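You operate a simulated robot arm through the tools that you are given. There is no shell and no other tool.

You run a simulated robot arm. Do the job below in one go: nothing can be reset, and whatever is moved stays where it is left.

TASK
Swap the short key in the keyed shaft for the long key.
Fine: stand the short key on the steel top, lay a patch of grease beside the keyway with the yellow brush, brush back in its cup, then seat the long key down in the keyway. Set down upright: short key, yellow brush. A coat counts when it lies all over at full strength: go over it till it gets no stronger.
Where things are to end (x, y in the base frame): short key within 60 mm of [650, 1840].

The check looks at the end state, three seconds after you hand in, the way a careful person would. Anything else that was tipped, shoved, dropped, spilled or broken makes it a failure.

THE ROBOT
A 6-joint arm with a two-finger gripper on a trunk, on a base that drives. Base frame: it is fixed to the floor where the robot stands at the start and does not move with it; the origin is under the middle of the robot, x ahead of it, y to its left, z up. Lengths are in mm, angles in rad, forces in N, time in s.
With the tool pointing down near the work surface it reaches from about 100 to 700 mm from the robot's upright axis, wherever it stands. Its first joint turns from -2.897 to 2.897 rad. Places, roughly: brass ring [500, 2000, 750]; keyed shaft [250, 1750, 750]; keyway [300, 1800, 800]; long key [500, 1750, 750]; short key [250, 1750, 750]; steel top [-400, 1900, 800]; yellow brush (5x5x11 cm) [200, 2000, 900]; yellow pot [250, 2000, 750]. Payload 2.45 kg.
The TCP is the grasp point between the finger pads, 26 mm short of the fingertips. In the tool frame z runs along the fingers and y along their closing line. The gripper opens to 96 mm. The gripper's body begins 69 mm behind the TCP.
Orientation is that of the tool frame in the base frame, as a unit quaternion [w, x, y, z]. With the fingers straight down and closing along the base's y, the tool's x points along the base's -x, its y along +y and its z along -z.

THE INTERFACE
- The arm moves only by the tool nudge_tool. Its argument "series" is a list of rows, each an object of numbers (a shift or turn left out is 0, a gripper value left out holds the last): "x", "y", "z": the shift along the base's x, y, z in units of 20 mm (1.0 is 20 mm); "wx", "wy", "wz": the turn, a rotation vector about the base's x, y, z in units of 6 degrees (1.0 is 6 degrees); "grip": the closure in counts, from 0 (fully open) to 255 (shut). In form: [{"x": .., "y": .., "z": .., "wx": .., "wy": .., "wz": .., "grip": ..}, ...]. A call has 1 to 20 rows; each row shifts and turns the commanded pose from where the row before left it. A call with a number of a shift or a turn outside -1 to 1 is refused whole. Each row takes 0.2 s and may step no farther than 50 mm and 0.15 rad from the row before; otherwise, or with a gripper value out of range, the whole call is refused. Where a pose cannot be reached the arm comes as near as it can. A force on the tool above 90 N (or 10 N above the force at the start of the call, whichever is more), or a blocked arm, ends the call early, and 0.2 s more pass. The fingers move at their own pace and stop on an object; they squeeze with about 38 N. The grip force told is the motor's: it shows also when the fingers shut on nothing. Time passes only in rows, and 0.2 s behind the last, so rows that do not move let the fingers close. It gives the time, the measured TCP pose, the force on the tool (base axes), the opening and the grip force at its end, in the units of the frame above (readings bear some noise), with the torque about the TCP (base axes, N m) and any sound that the robot's microphone picked up.
- Cameras (640 x 400 px; columns grow to the right, rows downward): "scene" is now at [33, 159.1, 1137.4]; the picture's right is [0.02, -1.00, 0.00], its down [-0.26, -0.00, -0.97] and it looks along [0.97, 0.02, -0.26] (base axes); focal length 261 px, centre (320, 200). "wrist" rides on the gripper at [82, 3, -98] in the tool frame; the picture's right is [-0.04, 1.00, 0.00], its down [-0.73, -0.03, -0.68] and it looks along [-0.68, -0.03, 0.73] (tool axes); focal length 256 px, centre (320, 200). There is no depth. A picture from a camera that has moved, and an enlarged one, comes with that camera's place and axes in the base frame and with its lens.
- get_image(camera): a new picture of that camera. No time passes.
- raise_lower(by): slides the trunk up (or, below 0, down) by that many mm; the arm and the scene camera ride with it, the base frame stays. It gives what a move gives, with no picture.
- steer(legs): drives the robot by 1 to 6 legs, each [ahead, turn to the left] in mm and rad, along the robot's own axes; the way and the turn of a leg run together, so that a leg with both is an arc; at most 1500 mm and 3.142 rad a leg. The arm and the cameras ride along, it lands a little off, and it stops where it bumps. It gives what a move gives.
- pan_tilt(pan, tilt): turns the head with the scene camera to pan (to the left, within 2.705 rad either way) and tilt (down, from -0.506 to 1.204), counted from straight ahead of the robot. It gives what a move gives.
- close_up(camera, box): a new picture of the part [left, top, right, bottom] of that camera's present view, enlarged. No time passes.
- job_done(): hands the job in; it is judged then, once.

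Places have to be worked out from the pictures, the camera data and where the tool is seen. Open the gripper and draw the arm clear of the work before you hand the job in, unless the task says otherwise.

The tools are called after "Request:" as a command line: name --argument value ..., lists and objects as JSON in quotes. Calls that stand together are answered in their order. nudge_tool: Moves the arm, as the interface text tells. Its arguments: {"type":"object","properties":{"series":{"type":"array"}},"required":["series"]} The other tools are called the same way: raise_lower (by) slides the trunk up or down; steer (legs) drives the base; pan_tilt (pan, tilt) turns the head that bears the scene camera; get_image (camera) takes a picture; close_up (camera, box) takes an enlarged picture of a part of a camera's view; job_done () hands the job in.

At the start:

```text
time: 0.0
eef_pos: [432.3, 127.0, 991.8]
ee_rot: [0.0, -0.001, 1.0, -0.001]
contact_force: [-0.5, -0.9, 0.2]
ft_torque: [0.01, 0.0, -0.02]
finger_gap: 95.9
gripper_force: 0.1
trunk travel left (down, up): [-136.0, 14.0]
robot x, y, heading: [-1.4, -0.2, 0.0]
head pan, tilt: [0.017, 0.262]
```

scene: 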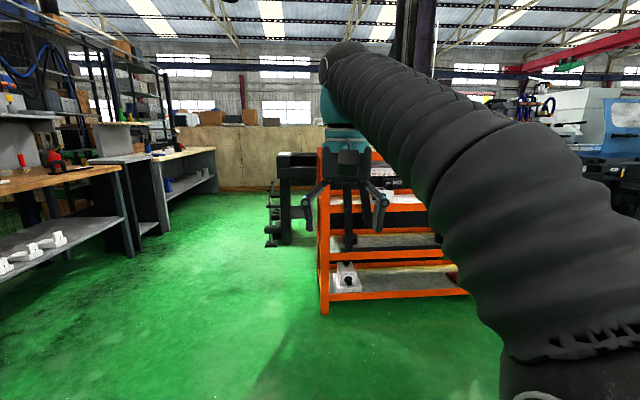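
wrist: 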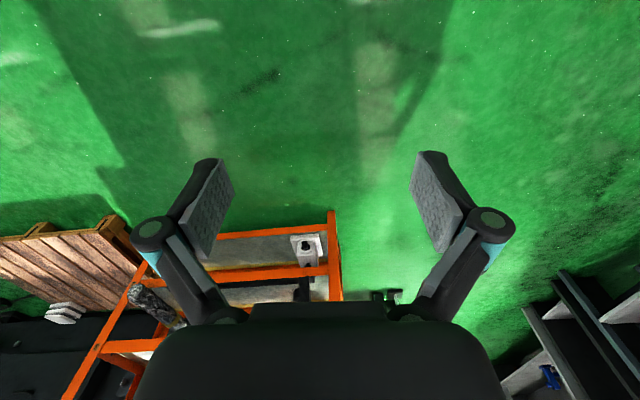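

The work lies to the left (y about 1800), so I turn the head that way first to see the bench.

Request:
pan_tilt --pan 1.4 --tilt 0.25

Request:
get_image --camera "scene"

```text
time: 1.5
eef_pos: [433.3, 127.3, 992.4]
ee_rot: [0.0, 0.0, 1.0, -0.001]
contact_force: [0.5, -0.2, -0.5]
ft_torque: [-0.02, -0.01, 0.03]
finger_gap: 95.8
gripper_force: 0.1
trunk travel left (down, up): [-136.0, 14.0]
robot x, y, heading: [1.0, 3.3, 0.001]
head pan, tilt: [1.4, 0.25]
```

```text
taken
camera scene: at [-44.4, 249.5, 1138.5], right [0.99, -0.17, 0.0], down [-0.04, -0.24, -0.97], along [0.17, 0.95, -0.25], focal length 261 px, centre (320, 200)
```

scene: 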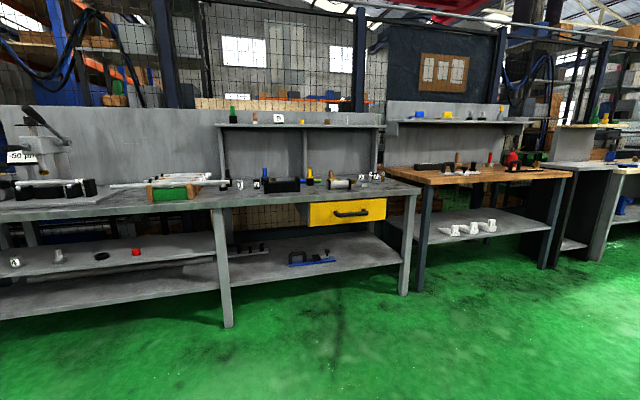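

Request:
close_up --camera "scene" --box '[200, 90, 420, 228]'

Request:
close_up --camera "scene" --box '[0, 100, 220, 238]'

Request:
close_up --camera "scene" --box '[380, 90, 600, 228]'

```text
2.90 times, centred on (310, 159) of scene
camera zoom: at [-44.4, 249.5, 1138.5], right [0.99, -0.17, 0.0], down [-0.04, -0.24, -0.97], along [0.17, 0.95, -0.25], focal length 756 px, centre (349, 319)
```

zoom: 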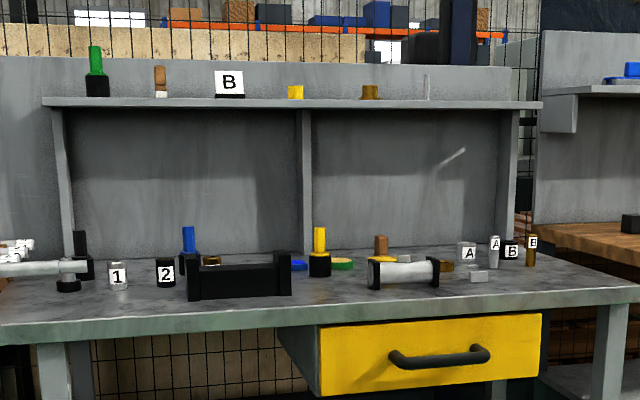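

```text
2.90 times, centred on (110, 169) of scene
camera zoom: at [-44.4, 249.5, 1138.5], right [0.99, -0.17, 0.0], down [-0.04, -0.24, -0.97], along [0.17, 0.95, -0.25], focal length 756 px, centre (929, 290)
```

zoom: 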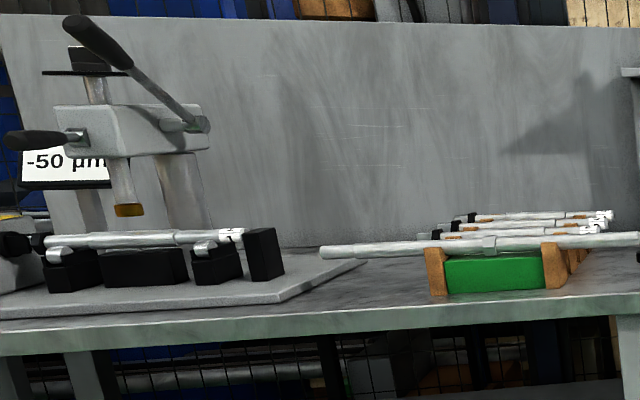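

```text
2.90 times, centred on (490, 159) of scene
camera zoom: at [-44.4, 249.5, 1138.5], right [0.99, -0.17, 0.0], down [-0.04, -0.24, -0.97], along [0.17, 0.95, -0.25], focal length 756 px, centre (-173, 319)
```

zoom: 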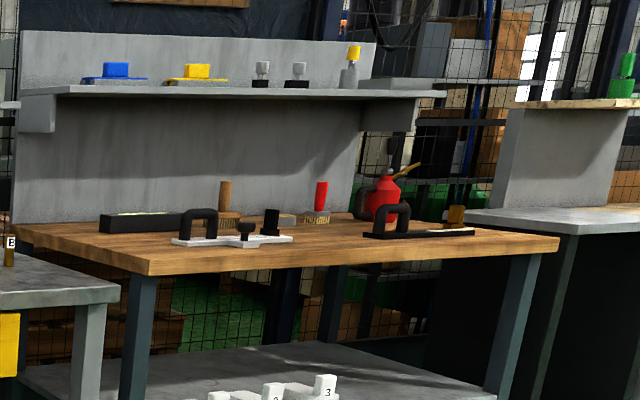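

The keyed shaft seems to be on the grey bench just ahead-left (black blocks, silver shaft, cups with brushes). I drive ahead 350 mm, turn left and come closer to look from nearer.

Request:
steer --legs '[[350, 0], [0, 1.571], [600, 0]]'

Request:
pan_tilt --pan 0.0 --tilt 0.4

Request:
get_image --camera "scene"

Request:
get_image --camera "wrist"

```text
time: 10.7
eef_pos: [185.5, 1024.7, 991.1]
ee_rot: [-0.001, 0.722, -0.692, 0.0]
contact_force: [-0.7, 0.0, 0.5]
ft_torque: [-0.02, -0.04, -0.02]
finger_gap: 96.0
gripper_force: 0.0
trunk travel left (down, up): [-136.0, 14.0]
robot x, y, heading: [331.4, 600.1, 1.616]
head pan, tilt: [1.4, 0.25]
```

```text
time: 12.2
eef_pos: [185.5, 1024.8, 991.5]
ee_rot: [0.0, 0.723, -0.691, 0.0]
contact_force: [-0.3, -0.5, 0.2]
ft_torque: [0.0, 0.04, 0.03]
finger_gap: 96.1
gripper_force: 0.0
trunk travel left (down, up): [-136.0, 14.0]
robot x, y, heading: [332.0, 595.5, 1.608]
head pan, tilt: [0.0, 0.4]
```

```text
taken
camera scene: at [171.9, 624.2, 1124.5], right [1.0, 0.04, 0.0], down [0.02, -0.39, -0.92], along [-0.04, 0.92, -0.39], focal length 261 px, centre (320, 200)
```

scene: 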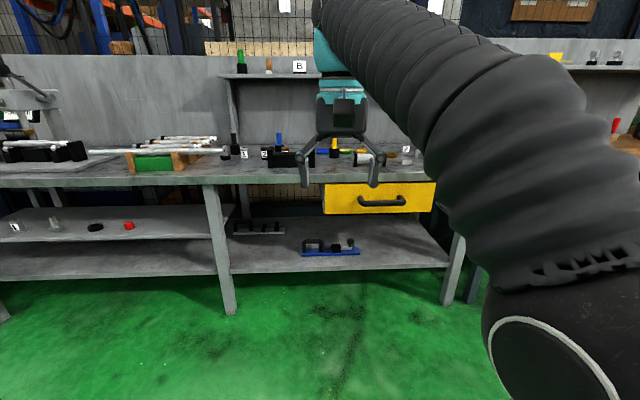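

```text
taken
camera wrist: at [185.2, 943.3, 1089.5], right [-1.0, 0.0, 0.0], down [0.0, 0.73, 0.68], along [0.0, 0.68, -0.73], focal length 256 px, centre (320, 200)
```

wrist: 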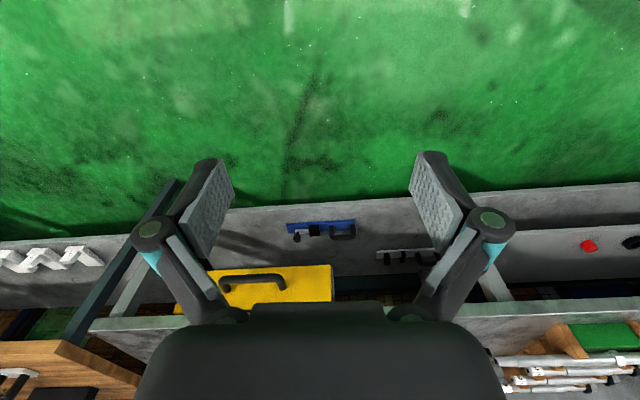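

The bench edge is around y≈1560 with the top near z≈810. I raise the tool a bit, then drive closer and look again with both cameras.

Request:
nudge_tool --series '[{"z": 1}, {"z": 1}, {"z": 1}, {"z": 1}]'

Request:
steer --legs '[[0, -0.037], [450, 0]]'

Request:
get_image --camera "scene"

Request:
get_image --camera "wrist"

```text
time: 13.2
eef_pos: [184.9, 1024.9, 992.1]
ee_rot: [0.0, 0.722, -0.692, 0.0]
contact_force: [0.0, 0.3, 0.8]
ft_torque: [0.0, 0.06, 0.02]
finger_gap: 96.0
gripper_force: 0.1
out of reach, approached as far as the arm can: row 1, 2, 3, 4
trunk travel left (down, up): [-136.0, 14.0]
robot x, y, heading: [332.7, 599.2, 1.613]
head pan, tilt: [0.0, 0.4]
```

```text
time: 16.3
eef_pos: [203.8, 1480.2, 992.4]
ee_rot: [0.0, -0.707, 0.707, -0.001]
contact_force: [-0.7, -0.7, -1.0]
ft_torque: [0.01, 0.01, -0.03]
finger_gap: 96.0
gripper_force: 0.2
trunk travel left (down, up): [-136.0, 14.0]
robot x, y, heading: [330.1, 1051.0, 1.569]
head pan, tilt: [0.0, 0.4]
```

```text
taken
camera scene: at [172.4, 1080.6, 1124.5], right [1.0, 0.0, 0.0], down [0.0, -0.39, -0.92], along [0.0, 0.92, -0.39], focal length 261 px, centre (320, 200)
```

scene: 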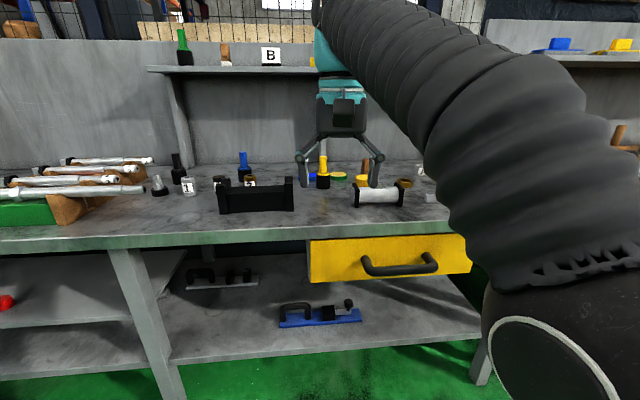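

```text
taken
camera wrist: at [200.1, 1398.7, 1089.6], right [-1.0, 0.04, 0.0], down [0.03, 0.73, 0.68], along [0.03, 0.68, -0.73], focal length 256 px, centre (320, 200)
```

wrist: 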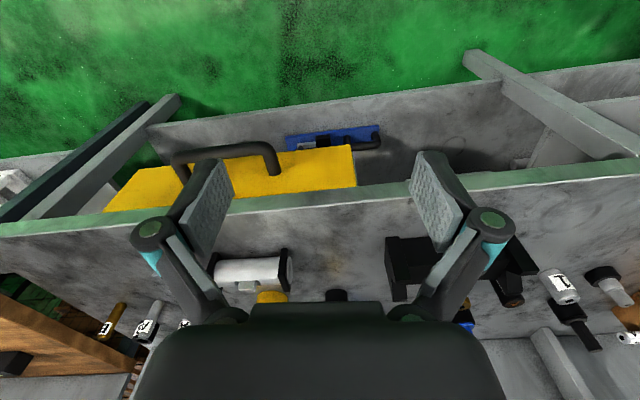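

The silver cylinder between black flanges (≈[350, 1800]) looks like the keyed shaft, with the yellow brush and pot behind it. I drive 200 mm nearer; the gripper stays well above the objects.

Request:
steer --legs '[[200, 0]]'

Request:
get_image --camera "scene"

Request:
get_image --camera "wrist"

```text
time: 17.9
eef_pos: [204.6, 1681.6, 991.4]
ee_rot: [0.0, -0.706, 0.708, 0.0]
contact_force: [0.3, -0.7, 0.1]
ft_torque: [-0.01, -0.01, -0.01]
finger_gap: 96.0
gripper_force: 0.0
trunk travel left (down, up): [-136.0, 14.0]
robot x, y, heading: [329.4, 1248.0, 1.569]
head pan, tilt: [0.0, 0.4]
```

```text
taken
camera scene: at [173.0, 1283.2, 1124.5], right [1.0, 0.0, 0.0], down [0.0, -0.39, -0.92], along [0.0, 0.92, -0.39], focal length 261 px, centre (320, 200)
```

scene: 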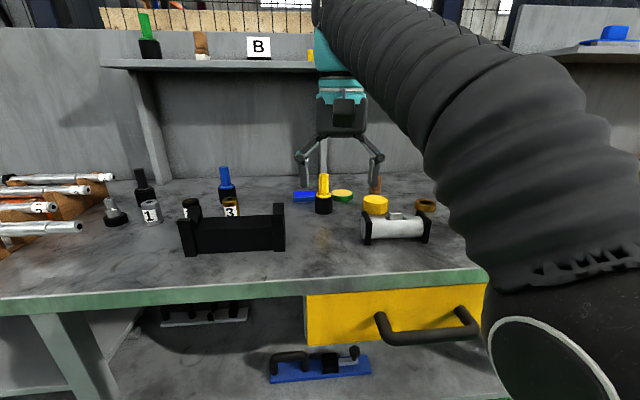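

```text
taken
camera wrist: at [201.0, 1601.2, 1089.6], right [-1.0, 0.04, 0.0], down [0.03, 0.73, 0.68], along [0.03, 0.68, -0.73], focal length 256 px, centre (320, 200)
```

wrist: 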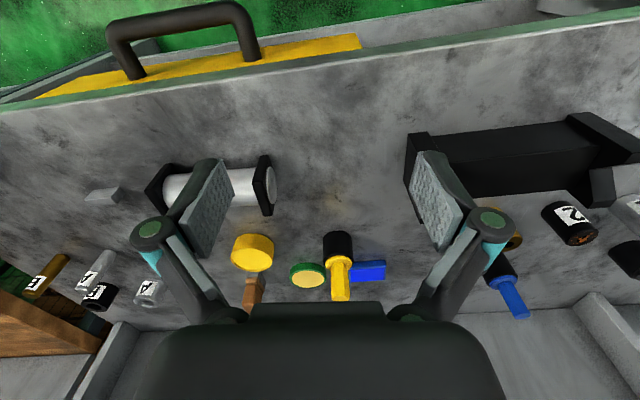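

I enlarge the views to identify the key, pots, and the long key.

Request:
close_up --camera "wrist" --box '[70, 140, 390, 340]'

Request:
close_up --camera "scene" --box '[280, 150, 480, 275]'

Request:
close_up --camera "scene" --box '[80, 150, 320, 300]'

```text
2.00 times, centred on (230, 240) of wrist
camera zoom: at [201.0, 1601.2, 1089.6], right [-1.0, 0.04, 0.0], down [0.03, 0.73, 0.68], along [0.03, 0.68, -0.73], focal length 512 px, centre (500, 120)
```

zoom: 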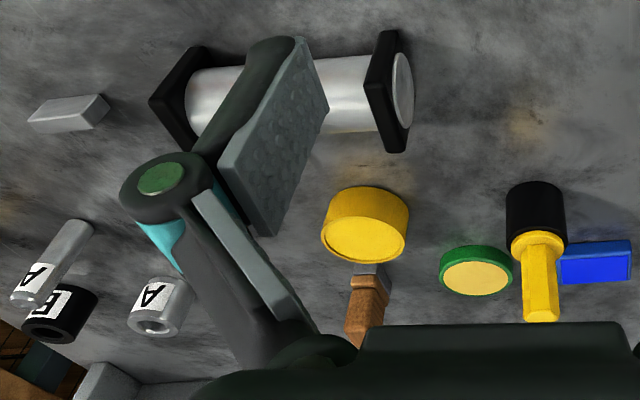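

```text
3.20 times, centred on (380, 212) of scene
camera zoom: at [173.0, 1283.2, 1124.5], right [1.0, 0.0, 0.0], down [0.0, -0.39, -0.92], along [0.0, 0.92, -0.39], focal length 835 px, centre (128, 160)
```

zoom: 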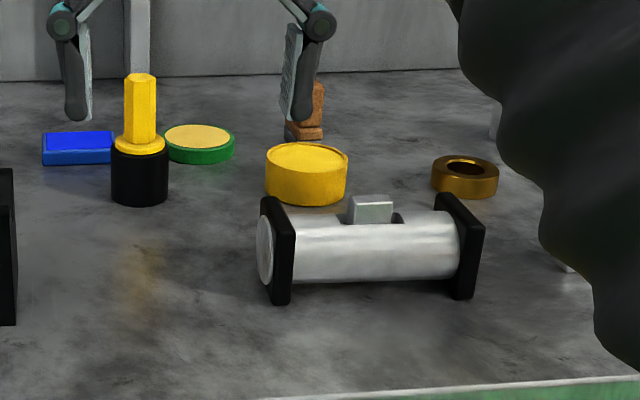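

```text
2.67 times, centred on (200, 225) of scene
camera zoom: at [173.0, 1283.2, 1124.5], right [1.0, 0.0, 0.0], down [0.0, -0.39, -0.92], along [0.0, 0.92, -0.39], focal length 696 px, centre (640, 133)
```

zoom: 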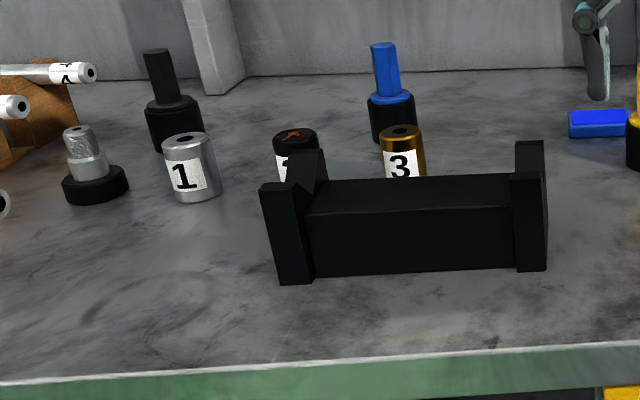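

Triangulating gives table z≈795, yellow brush at ≈(184,1981), yellow tub ≈(331,1965, top 842), green tin ≈(247,2085), shaft centre ≈(359,1849), long key ≈(543,1850). I move the wrist camera in front of the shaft to inspect it.

Request:
nudge_tool --series '[{"x": 1, "y": -0.4}, {"x": 1, "y": -0.4}, {"x": 1, "y": -0.4}, {"x": 1, "y": -0.4}, {"x": 1, "y": -0.4}, {"x": 1, "y": -0.4}, {"x": 1}, {"x": 0.8}]'

Request:
get_image --camera "wrist"

Request:
close_up --camera "wrist" --box '[230, 100, 420, 220]'

Request:
get_image --camera "scene"

```text
time: 19.7
eef_pos: [360.4, 1634.3, 990.9]
ee_rot: [0.0, -0.706, 0.708, 0.0]
contact_force: [0.2, -0.3, -0.2]
ft_torque: [-0.01, -0.02, 0.02]
finger_gap: 96.0
gripper_force: 0.0
trunk travel left (down, up): [-136.0, 14.0]
robot x, y, heading: [330.5, 1248.5, 1.571]
head pan, tilt: [0.0, 0.4]
```

```text
taken
camera wrist: at [356.3, 1553.2, 1089.8], right [-1.0, 0.04, 0.0], down [0.03, 0.73, 0.68], along [0.03, 0.68, -0.73], focal length 256 px, centre (320, 200)
```

wrist: 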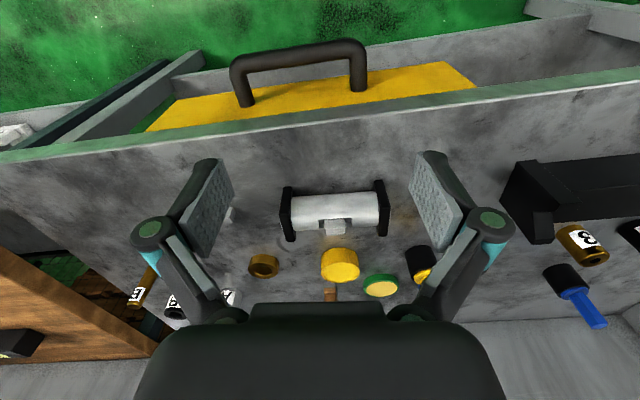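

```text
3.33 times, centred on (325, 160) of wrist
camera zoom: at [356.3, 1553.2, 1089.8], right [-1.0, 0.04, 0.0], down [0.03, 0.73, 0.68], along [0.03, 0.68, -0.73], focal length 853 px, centre (303, 333)
```

zoom: 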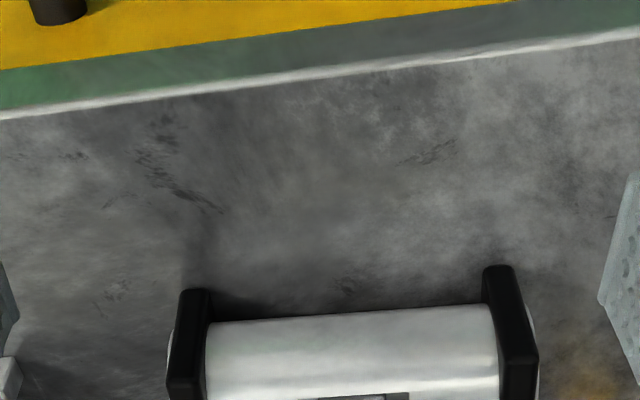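

```text
taken
camera scene: at [173.0, 1283.1, 1124.5], right [1.0, 0.0, 0.0], down [0.0, -0.39, -0.92], along [0.0, 0.92, -0.39], focal length 261 px, centre (320, 200)
```

scene: 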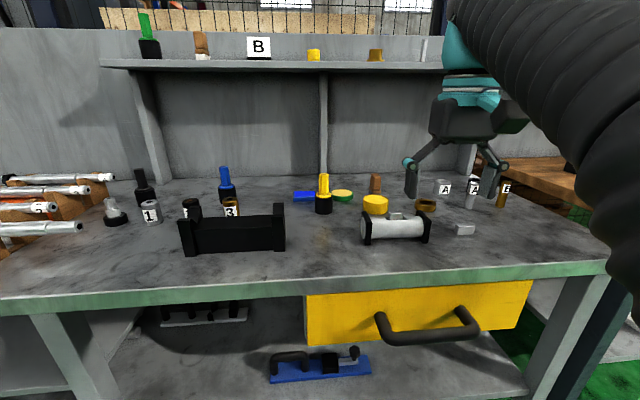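

Now a close-up of the shaft and of the pot area.

Request:
close_up --camera "wrist" --box '[256, 170, 416, 270]'

Request:
close_up --camera "wrist" --box '[220, 220, 440, 310]'

Request:
close_up --camera "scene" --box '[340, 170, 520, 270]'

```text
4.00 times, centred on (336, 220) of wrist
camera zoom: at [356.3, 1553.2, 1089.8], right [-1.0, 0.04, 0.0], down [0.03, 0.73, 0.68], along [0.03, 0.68, -0.73], focal length 1024 px, centre (256, 120)
```

zoom: 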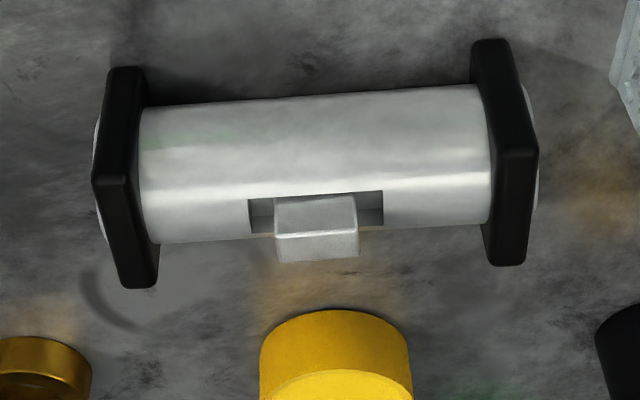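

```text
2.91 times, centred on (330, 265) of wrist
camera zoom: at [356.3, 1553.2, 1089.8], right [-1.0, 0.04, 0.0], down [0.03, 0.73, 0.68], along [0.03, 0.68, -0.73], focal length 745 px, centre (291, 11)
```

zoom: 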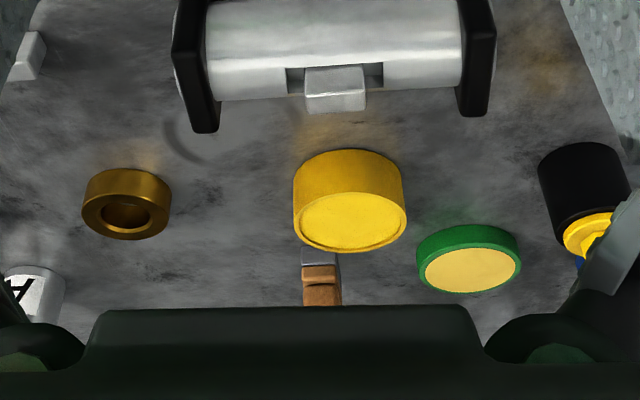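

```text
3.56 times, centred on (430, 220) of scene
camera zoom: at [173.0, 1283.1, 1124.5], right [1.0, 0.0, 0.0], down [0.0, -0.39, -0.92], along [0.0, 0.92, -0.39], focal length 927 px, centre (-71, 129)
```

zoom: 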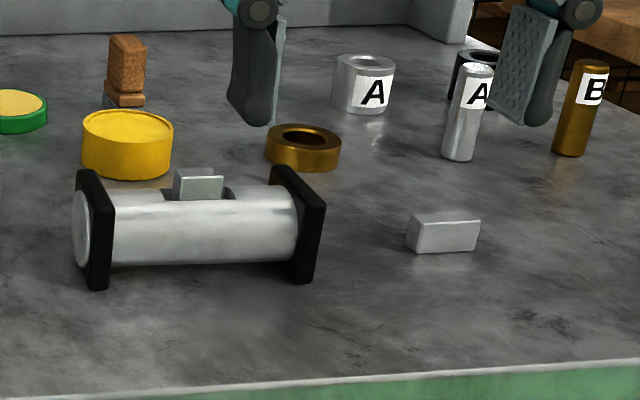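

The short key sits upright in the pocket (about 30 x 16 mm, sticking out ~17 mm); the pocket is about 50 mm long. I look at the long key in detail and shift the wrist camera to view it from the front.

Request:
close_up --camera "scene" --box '[430, 205, 500, 249]'

Request:
nudge_tool --series '[{"x": 1, "z": -0.5}, {"x": 1, "z": -0.5}, {"x": 1, "z": -0.5}, {"x": 1, "z": -0.5}, {"x": 1, "z": -0.5}, {"x": 1, "z": -0.5}, {"x": 1, "z": -0.5}, {"x": 1, "z": -0.5}]'

Request:
get_image --camera "wrist"

```text
9.09 times, centred on (465, 227) of scene
camera zoom: at [173.0, 1283.1, 1124.5], right [1.0, 0.0, 0.0], down [0.0, -0.39, -0.92], along [0.0, 0.92, -0.39], focal length 2371 px, centre (-998, -46)
```

zoom: 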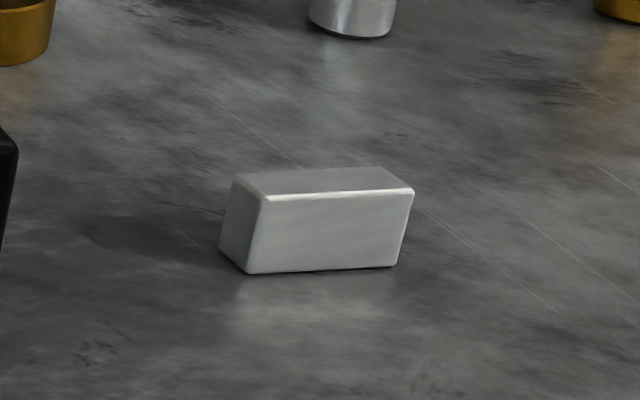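

```text
time: 21.5
eef_pos: [520.1, 1635.1, 911.0]
ee_rot: [0.0, -0.706, 0.709, 0.0]
contact_force: [-0.7, 0.2, 0.3]
ft_torque: [0.06, -0.03, 0.04]
finger_gap: 96.0
gripper_force: 0.0
trunk travel left (down, up): [-136.0, 14.0]
robot x, y, heading: [326.9, 1249.5, 1.564]
head pan, tilt: [0.0, 0.4]
```

```text
taken
camera wrist: at [515.9, 1553.2, 1008.2], right [-1.0, 0.04, 0.0], down [0.03, 0.73, 0.68], along [0.03, 0.68, -0.73], focal length 256 px, centre (320, 200)
```

wrist: 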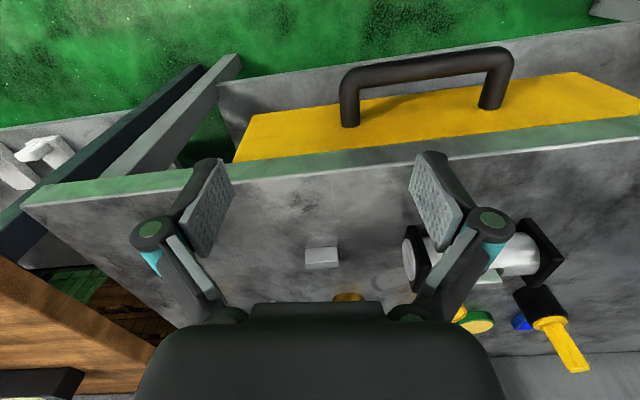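

I move 100 mm further forward over clear bench space to see the long key closer.

Request:
nudge_tool --series '[{"y": 1, "x": 0.3}, {"y": 1, "x": 0.2}, {"y": 1}, {"y": 1}, {"y": 1}]'

Request:
get_image --camera "wrist"

Request:
close_up --camera "wrist" --box '[260, 150, 400, 240]'

Request:
get_image --camera "scene"

```text
time: 22.7
eef_pos: [530.2, 1735.6, 911.2]
ee_rot: [0.0, -0.706, 0.709, 0.001]
contact_force: [0.3, -0.5, -0.4]
ft_torque: [0.02, 0.0, 0.0]
finger_gap: 96.1
gripper_force: 0.1
trunk travel left (down, up): [-136.0, 14.0]
robot x, y, heading: [331.1, 1254.8, 1.565]
head pan, tilt: [0.0, 0.4]
```

```text
taken
camera wrist: at [526.3, 1654.1, 1008.6], right [-1.0, 0.04, 0.0], down [0.03, 0.73, 0.68], along [0.03, 0.68, -0.73], focal length 256 px, centre (320, 200)
```

wrist: 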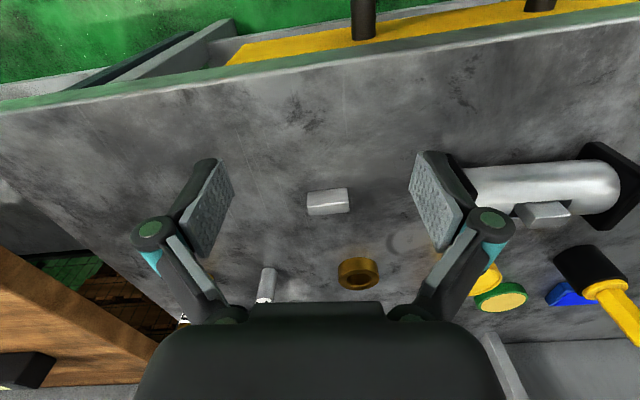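

```text
4.44 times, centred on (330, 195) of wrist
camera zoom: at [526.3, 1654.1, 1008.6], right [-1.0, 0.04, 0.0], down [0.03, 0.73, 0.68], along [0.03, 0.68, -0.73], focal length 1138 px, centre (276, 222)
```

zoom: 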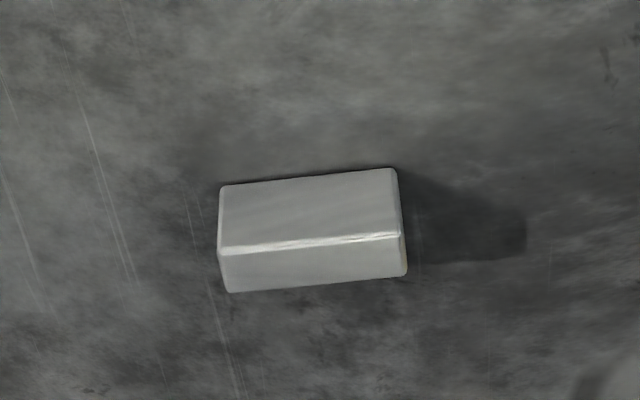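

```text
taken
camera scene: at [173.1, 1283.0, 1124.5], right [1.0, 0.0, 0.0], down [0.0, -0.39, -0.92], along [0.0, 0.92, -0.39], focal length 261 px, centre (320, 200)
```

scene: 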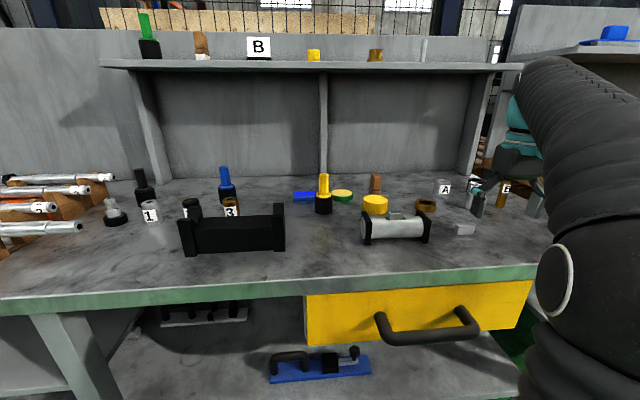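

Long key measured: ≈44×14×22 mm, centre ≈(526,1846), yaw ≈+0.08, top z≈818 (table ≈796). The short key top is ≈z 864 at ≈(346,1825); I bring the wrist camera close to it, keeping the fingers in front of and above the shaft.

Request:
nudge_tool --series '[{"x": -1, "y": -0.5}, {"x": -1, "y": -0.5}, {"x": -1}, {"x": -1}, {"x": -1}, {"x": -1}, {"x": -1}, {"x": -1}, {"x": -1}, {"x": -0.2}]'

Request:
get_image --camera "wrist"

Request:
close_up --camera "wrist" --box '[230, 160, 420, 280]'

```text
time: 24.9
eef_pos: [347.2, 1715.0, 910.8]
ee_rot: [0.0, -0.705, 0.709, -0.001]
contact_force: [-0.3, 0.2, 0.4]
ft_torque: [0.04, 0.0, 0.01]
finger_gap: 96.2
gripper_force: 0.0
trunk travel left (down, up): [-136.0, 14.0]
robot x, y, heading: [331.2, 1250.8, 1.57]
head pan, tilt: [0.0, 0.4]
```

```text
taken
camera wrist: at [342.4, 1633.4, 1009.6], right [-1.0, 0.04, 0.0], down [0.03, 0.73, 0.68], along [0.03, 0.68, -0.73], focal length 256 px, centre (320, 200)
```

wrist: 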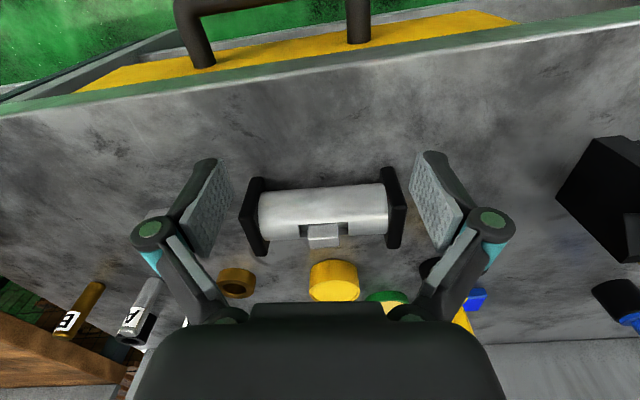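

```text
3.33 times, centred on (325, 220) of wrist
camera zoom: at [342.4, 1633.4, 1009.6], right [-1.0, 0.04, 0.0], down [0.03, 0.73, 0.68], along [0.03, 0.68, -0.73], focal length 853 px, centre (303, 133)
```

zoom: 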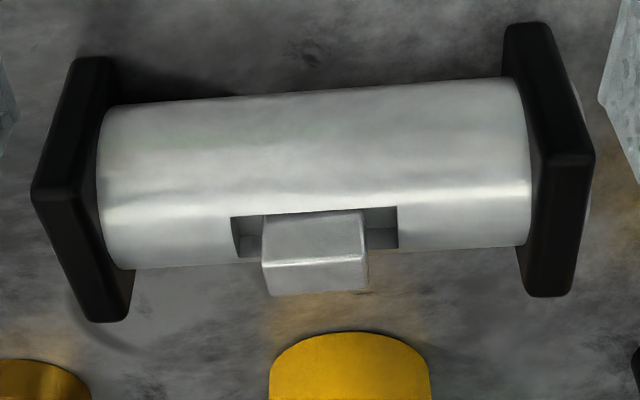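

The key is ≈27×15 mm at centre ≈(346.5,1823), yaw ≈0.08; pocket x≈324–371. I zoom on the shaft surface to look for any marked patch by the keyway.

Request:
close_up --camera "wrist" --box '[250, 180, 330, 230]'

Request:
close_up --camera "wrist" --box '[325, 175, 405, 255]'

Request:
close_up --camera "scene" --box '[350, 190, 446, 250]'

```text
8.00 times, centred on (290, 205) of wrist
camera zoom: at [342.4, 1633.4, 1009.6], right [-1.0, 0.04, 0.0], down [0.03, 0.73, 0.68], along [0.03, 0.68, -0.73], focal length 2048 px, centre (560, 160)
```

zoom: 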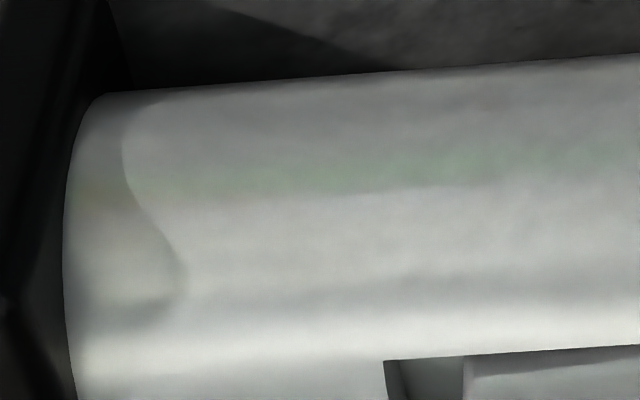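

```text
5.00 times, centred on (365, 215) of wrist
camera zoom: at [342.4, 1633.4, 1009.6], right [-1.0, 0.04, 0.0], down [0.03, 0.73, 0.68], along [0.03, 0.68, -0.73], focal length 1280 px, centre (95, 125)
```

zoom: 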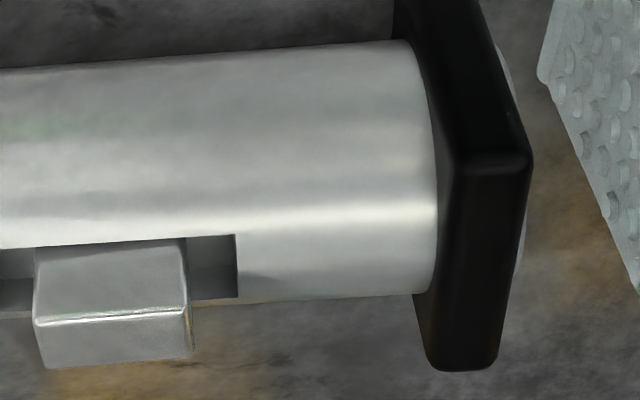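

```text
6.67 times, centred on (398, 220) of scene
camera zoom: at [173.1, 1283.2, 1124.5], right [1.0, 0.0, 0.0], down [0.0, -0.39, -0.92], along [0.0, 0.92, -0.39], focal length 1739 px, centre (-200, 67)
```

zoom: 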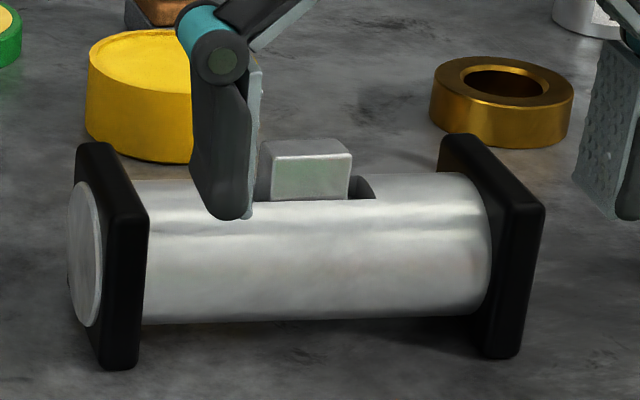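

No marked patch; the shaft is clean. I rotate the tool −86° about z (still in front of the shaft) so that the fingers close across the key's thickness.

Request:
nudge_tool --series '[{"wz": -1}, {"wz": -1}, {"wz": -1}, {"wz": -1}, {"wz": -1}, {"wz": -1}, {"wz": -1}, {"wz": -1}, {"wz": -1}, {"wz": -1}, {"wz": -1}, {"wz": -1}, {"wz": -1}, {"wz": -1}, {"wz": -0.32}]'

Request:
get_image --camera "scene"

Request:
get_image --camera "wrist"

```text
time: 28.1
eef_pos: [346.0, 1714.8, 912.1]
ee_rot: [0.0, -0.033, 0.999, 0.0]
contact_force: [0.2, -1.3, 0.0]
ft_torque: [-0.03, 0.0, 0.01]
finger_gap: 96.3
gripper_force: 0.0
trunk travel left (down, up): [-136.0, 14.0]
robot x, y, heading: [331.2, 1251.5, 1.569]
head pan, tilt: [0.0, 0.4]
```

```text
taken
camera scene: at [173.0, 1283.2, 1124.5], right [1.0, 0.0, 0.0], down [0.0, -0.39, -0.92], along [0.0, 0.92, -0.39], focal length 261 px, centre (320, 200)
```

scene: 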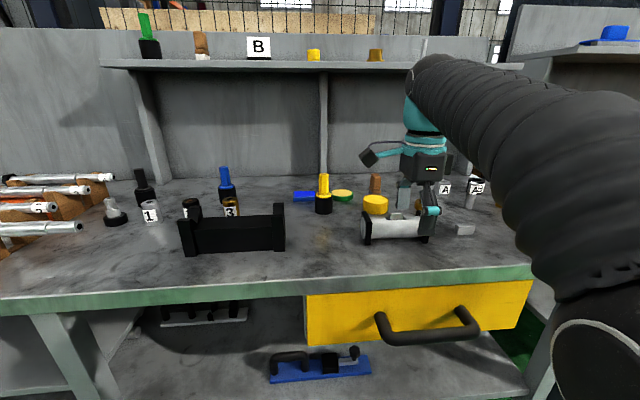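

```text
taken
camera wrist: at [264.6, 1712.6, 1009.6], right [-0.03, 1.0, 0.0], down [0.73, 0.02, 0.68], along [0.68, 0.02, -0.73], focal length 256 px, centre (320, 200)
```

wrist: 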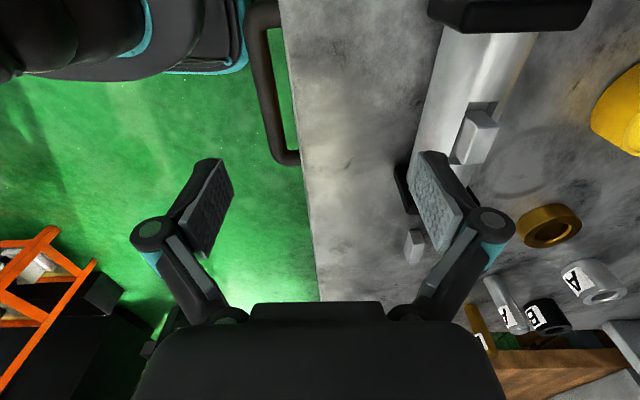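

Orientation matches the shaft yaw. I move +y 108 mm over the key, still ~20 mm above it, and check.

Request:
nudge_tool --series '[{"y": 0.9}, {"y": 0.9}, {"y": 0.9}, {"y": 0.9}, {"y": 0.9}, {"y": 0.9}, {}]'

Request:
get_image --camera "wrist"

Request:
close_up --camera "scene" --box '[340, 150, 468, 250]'

```text
time: 29.7
eef_pos: [346.1, 1821.7, 912.5]
ee_rot: [0.0, -0.034, 0.999, 0.0]
contact_force: [-0.5, 0.1, -0.9]
ft_torque: [0.01, 0.0, -0.03]
finger_gap: 96.1
gripper_force: 0.1
trunk travel left (down, up): [-136.0, 14.0]
robot x, y, heading: [328.5, 1249.4, 1.564]
head pan, tilt: [0.0, 0.4]
```

```text
taken
camera wrist: at [264.6, 1820.7, 1010.8], right [-0.03, 1.0, 0.0], down [0.73, 0.02, 0.68], along [0.68, 0.02, -0.73], focal length 256 px, centre (320, 200)
```

wrist: 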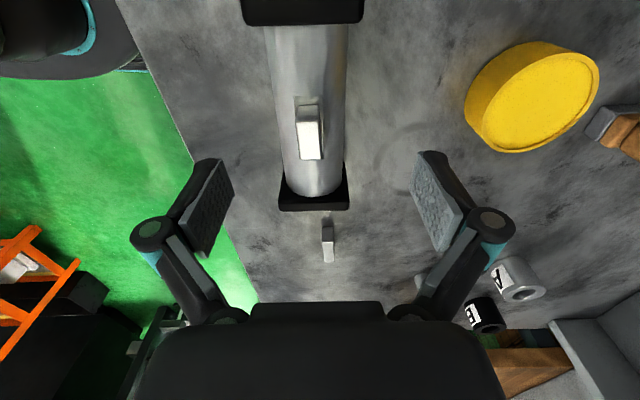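

```text
4.00 times, centred on (404, 200) of scene
camera zoom: at [173.0, 1283.2, 1124.5], right [1.0, 0.0, 0.0], down [0.0, -0.39, -0.92], along [0.0, 0.92, -0.39], focal length 1043 px, centre (-16, 200)
```

zoom: 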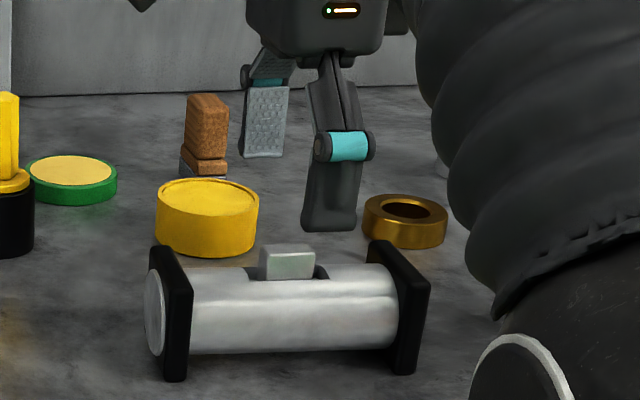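

I zoom on the key in the wrist view to measure its y offset relative to the TCP.

Request:
close_up --camera "wrist" --box '[230, 20, 390, 220]'

```text
2.00 times, centred on (310, 120) of wrist
camera zoom: at [264.6, 1820.7, 1010.8], right [-0.03, 1.0, 0.0], down [0.73, 0.02, 0.68], along [0.68, 0.02, -0.73], focal length 512 px, centre (340, 360)
```

zoom: 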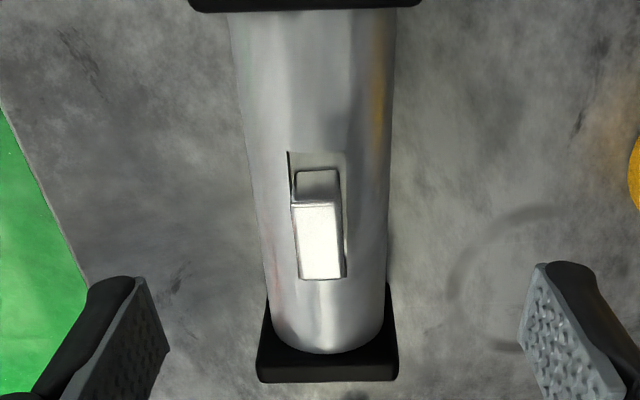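

Combining the two wrist views: key centre ≈(346.5,1816), top z≈869.5, shaft top ≈854, table ≈800. The TCP is 7.5 mm too far in y, so I correct, lower to fingertips ≈857.5, and part-close to check.

Request:
nudge_tool --series '[{"y": -0.375}, {"z": -0.5}, {"z": -0.5}, {"z": -0.46, "grip": 150}, {"grip": 165}, {}]'

Request:
get_image --camera "wrist"

Request:
close_up --camera "scene" --box '[340, 150, 468, 250]'

```text
time: 31.1
eef_pos: [347.6, 1814.4, 882.6]
ee_rot: [0.0, -0.034, 0.999, 0.0]
contact_force: [-0.6, 0.2, 0.2]
ft_torque: [-0.02, 0.02, 0.01]
finger_gap: 33.9
gripper_force: 0.1
trunk travel left (down, up): [-136.0, 14.0]
robot x, y, heading: [330.6, 1250.2, 1.563]
head pan, tilt: [0.0, 0.4]
```

```text
taken
camera wrist: at [265.5, 1813.0, 980.8], right [-0.03, 1.0, 0.0], down [0.73, 0.02, 0.68], along [0.68, 0.02, -0.73], focal length 256 px, centre (320, 200)
```

wrist: 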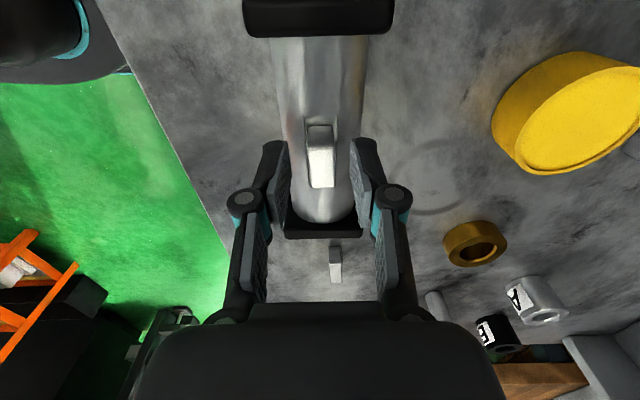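

```text
4.00 times, centred on (404, 200) of scene
camera zoom: at [173.0, 1283.2, 1124.5], right [1.0, 0.0, 0.0], down [0.0, -0.39, -0.92], along [0.0, 0.92, -0.39], focal length 1043 px, centre (-16, 200)
```

zoom: 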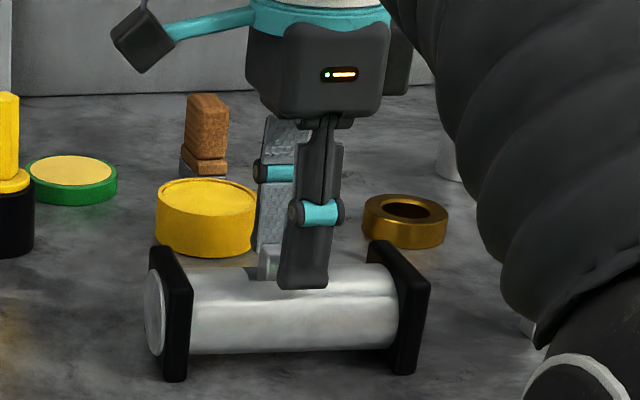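

Fingers straddle the key evenly. I close on it.

Request:
nudge_tool --series '[{"grip": 200}, {"grip": 230}, {"grip": 255}, {}, {}]'

Request:
get_image --camera "wrist"

```text
time: 32.3
eef_pos: [345.1, 1814.1, 882.8]
ee_rot: [0.0, -0.034, 0.999, 0.0]
contact_force: [-0.7, 0.6, -0.3]
ft_torque: [-0.02, 0.0, -0.01]
finger_gap: 14.3
gripper_force: 38.1
trunk travel left (down, up): [-136.0, 14.0]
robot x, y, heading: [329.5, 1250.5, 1.568]
head pan, tilt: [0.0, 0.4]
```

```text
taken
camera wrist: at [265.4, 1813.0, 980.8], right [-0.03, 1.0, 0.0], down [0.73, 0.02, 0.68], along [0.68, 0.02, -0.73], focal length 256 px, centre (320, 200)
```

wrist: 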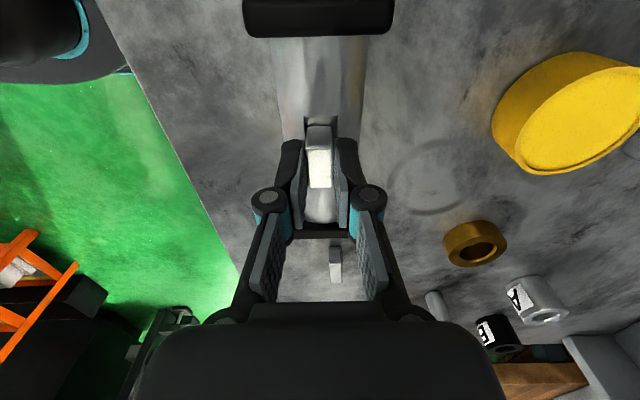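

Gripped at 14.3 mm with negligible side force. I lift straight up.

Request:
nudge_tool --series '[{"z": 0.3}, {"z": 0.5}, {"z": 0.7}, {"z": 1}, {"z": 1}]'

Request:
get_image --camera "wrist"

Request:
close_up --camera "scene" --box '[340, 130, 468, 250]'

```text
time: 33.5
eef_pos: [347.0, 1814.1, 951.9]
ee_rot: [-0.001, -0.034, 0.999, -0.001]
contact_force: [0.1, 0.1, -0.4]
ft_torque: [0.04, 0.04, 0.01]
finger_gap: 14.2
gripper_force: 38.4
trunk travel left (down, up): [-136.0, 14.0]
robot x, y, heading: [330.2, 1250.1, 1.562]
head pan, tilt: [0.0, 0.4]
```

```text
taken
camera wrist: at [266.1, 1812.0, 1050.1], right [-0.03, 1.0, 0.0], down [0.73, 0.02, 0.68], along [0.68, 0.02, -0.73], focal length 256 px, centre (320, 200)
```

wrist: 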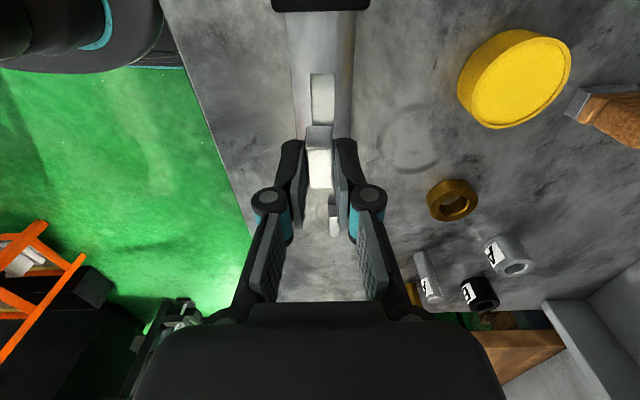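

```text
3.33 times, centred on (404, 190) of scene
camera zoom: at [173.0, 1283.2, 1124.5], right [1.0, 0.0, 0.0], down [0.0, -0.39, -0.92], along [0.0, 0.92, -0.39], focal length 869 px, centre (40, 233)
```

zoom: 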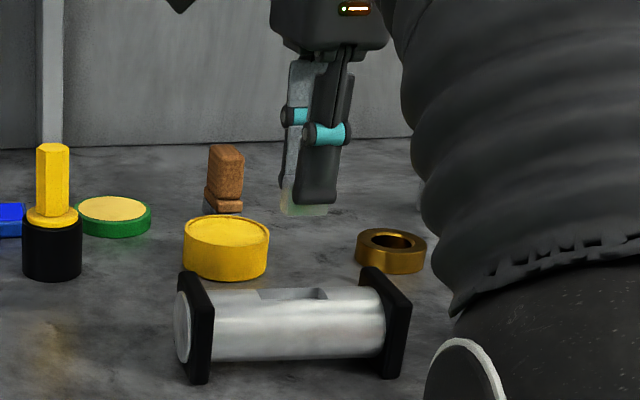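

The key is out and the pocket is open. I take a close-up of the empty pocket for reference.

Request:
close_up --camera "wrist" --box '[270, 40, 390, 200]'

Request:
close_up --camera "scene" --box '[355, 200, 435, 250]'

```text
2.50 times, centred on (330, 120) of wrist
camera zoom: at [266.1, 1812.0, 1050.1], right [-0.03, 1.0, 0.0], down [0.73, 0.02, 0.68], along [0.68, 0.02, -0.73], focal length 640 px, centre (295, 400)
```

zoom: 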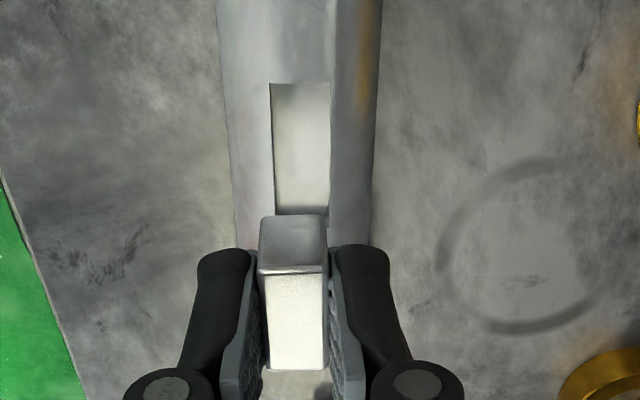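

```text
8.00 times, centred on (395, 225) of scene
camera zoom: at [173.0, 1283.2, 1124.5], right [1.0, 0.0, 0.0], down [0.0, -0.39, -0.92], along [0.0, 0.92, -0.39], focal length 2086 px, centre (-280, 0)
```

zoom: 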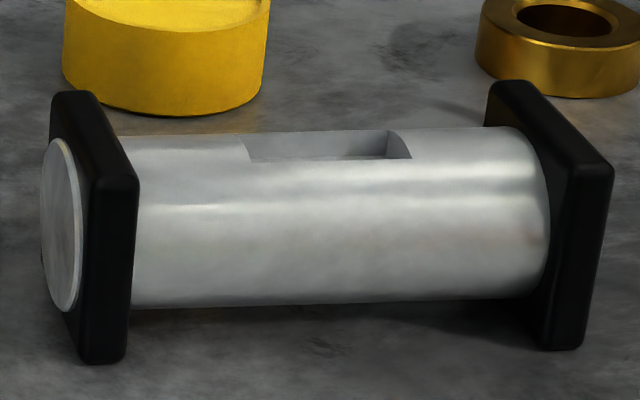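

Empty pocket is clear. I carry the short key at height to ≈(632,1818), a free bit of the bench, and check before lowering.

Request:
nudge_tool --series '[{"x": 1}, {"x": 1}, {"x": 1}, {"x": 1}, {"x": 1}, {"x": 1}, {"x": 1}, {"x": 1}, {"x": 1}, {"x": 1}, {"x": 1}, {"x": 1}, {"x": 1}, {"x": 1}, {"x": 0.2, "y": 0.2}, {}]'

Request:
get_image --camera "wrist"

Request:
get_image --camera "scene"

```text
time: 36.9
eef_pos: [622.3, 1801.5, 922.2]
ee_rot: [0.0, -0.034, 0.999, 0.002]
contact_force: [0.0, -0.1, -0.7]
ft_torque: [0.04, 0.01, 0.01]
finger_gap: 14.1
gripper_force: 38.0
out of reach, approached as far as the arm can: row 7, 8, 9, 11, 12, 13, 14, 15
trunk travel left (down, up): [-136.0, 14.0]
robot x, y, heading: [329.8, 1253.2, 1.563]
head pan, tilt: [0.0, 0.4]
```

```text
taken
camera wrist: at [539.9, 1799.7, 1019.7], right [-0.03, 1.0, 0.0], down [0.73, 0.02, 0.68], along [0.68, 0.02, -0.73], focal length 256 px, centre (320, 200)
```

wrist: 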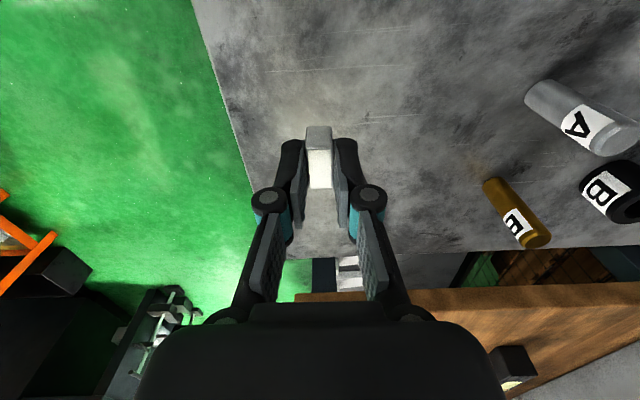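

```text
taken
camera scene: at [173.2, 1283.2, 1124.6], right [1.0, 0.0, 0.0], down [0.0, -0.39, -0.92], along [0.0, 0.92, -0.39], focal length 261 px, centre (320, 200)
```

scene: 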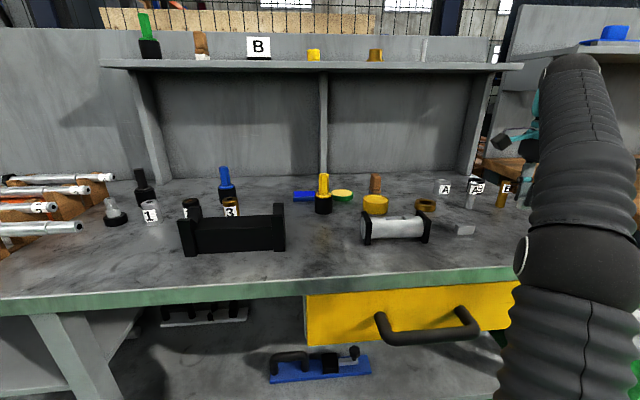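

Reach is limited at this height (tool now at ≈(622,1801,922)). I lower first, then go further out.

Request:
nudge_tool --series '[{"z": -0.8}, {"z": -0.8}, {"z": -0.8}, {}]'

Request:
nudge_tool --series '[{"x": 0.3, "y": 0.4}, {"x": 0.2, "y": 0.4}, {"x": 0.2, "y": 0.3}, {}]'

Request:
get_image --camera "wrist"

```text
time: 37.9
eef_pos: [623.4, 1800.3, 871.7]
ee_rot: [0.0, -0.034, 0.999, 0.0]
contact_force: [0.6, 0.2, -1.6]
ft_torque: [0.0, 0.0, 0.0]
finger_gap: 14.1
gripper_force: 37.8
trunk travel left (down, up): [-136.0, 14.0]
robot x, y, heading: [331.8, 1247.4, 1.568]
head pan, tilt: [0.0, 0.4]
```

```text
time: 38.9
eef_pos: [636.7, 1824.9, 873.0]
ee_rot: [0.001, -0.034, 0.999, 0.0]
contact_force: [0.5, 0.0, -0.6]
ft_torque: [0.03, 0.01, -0.03]
finger_gap: 14.0
gripper_force: 38.5
trunk travel left (down, up): [-136.0, 14.0]
robot x, y, heading: [331.4, 1250.6, 1.566]
head pan, tilt: [0.0, 0.4]
```

```text
taken
camera wrist: at [554.8, 1822.3, 971.3], right [-0.03, 1.0, 0.0], down [0.73, 0.02, 0.68], along [0.68, 0.02, -0.73], focal length 256 px, centre (320, 200)
```

wrist: 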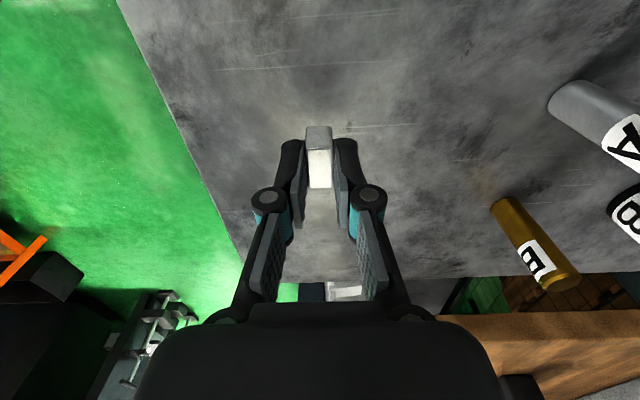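

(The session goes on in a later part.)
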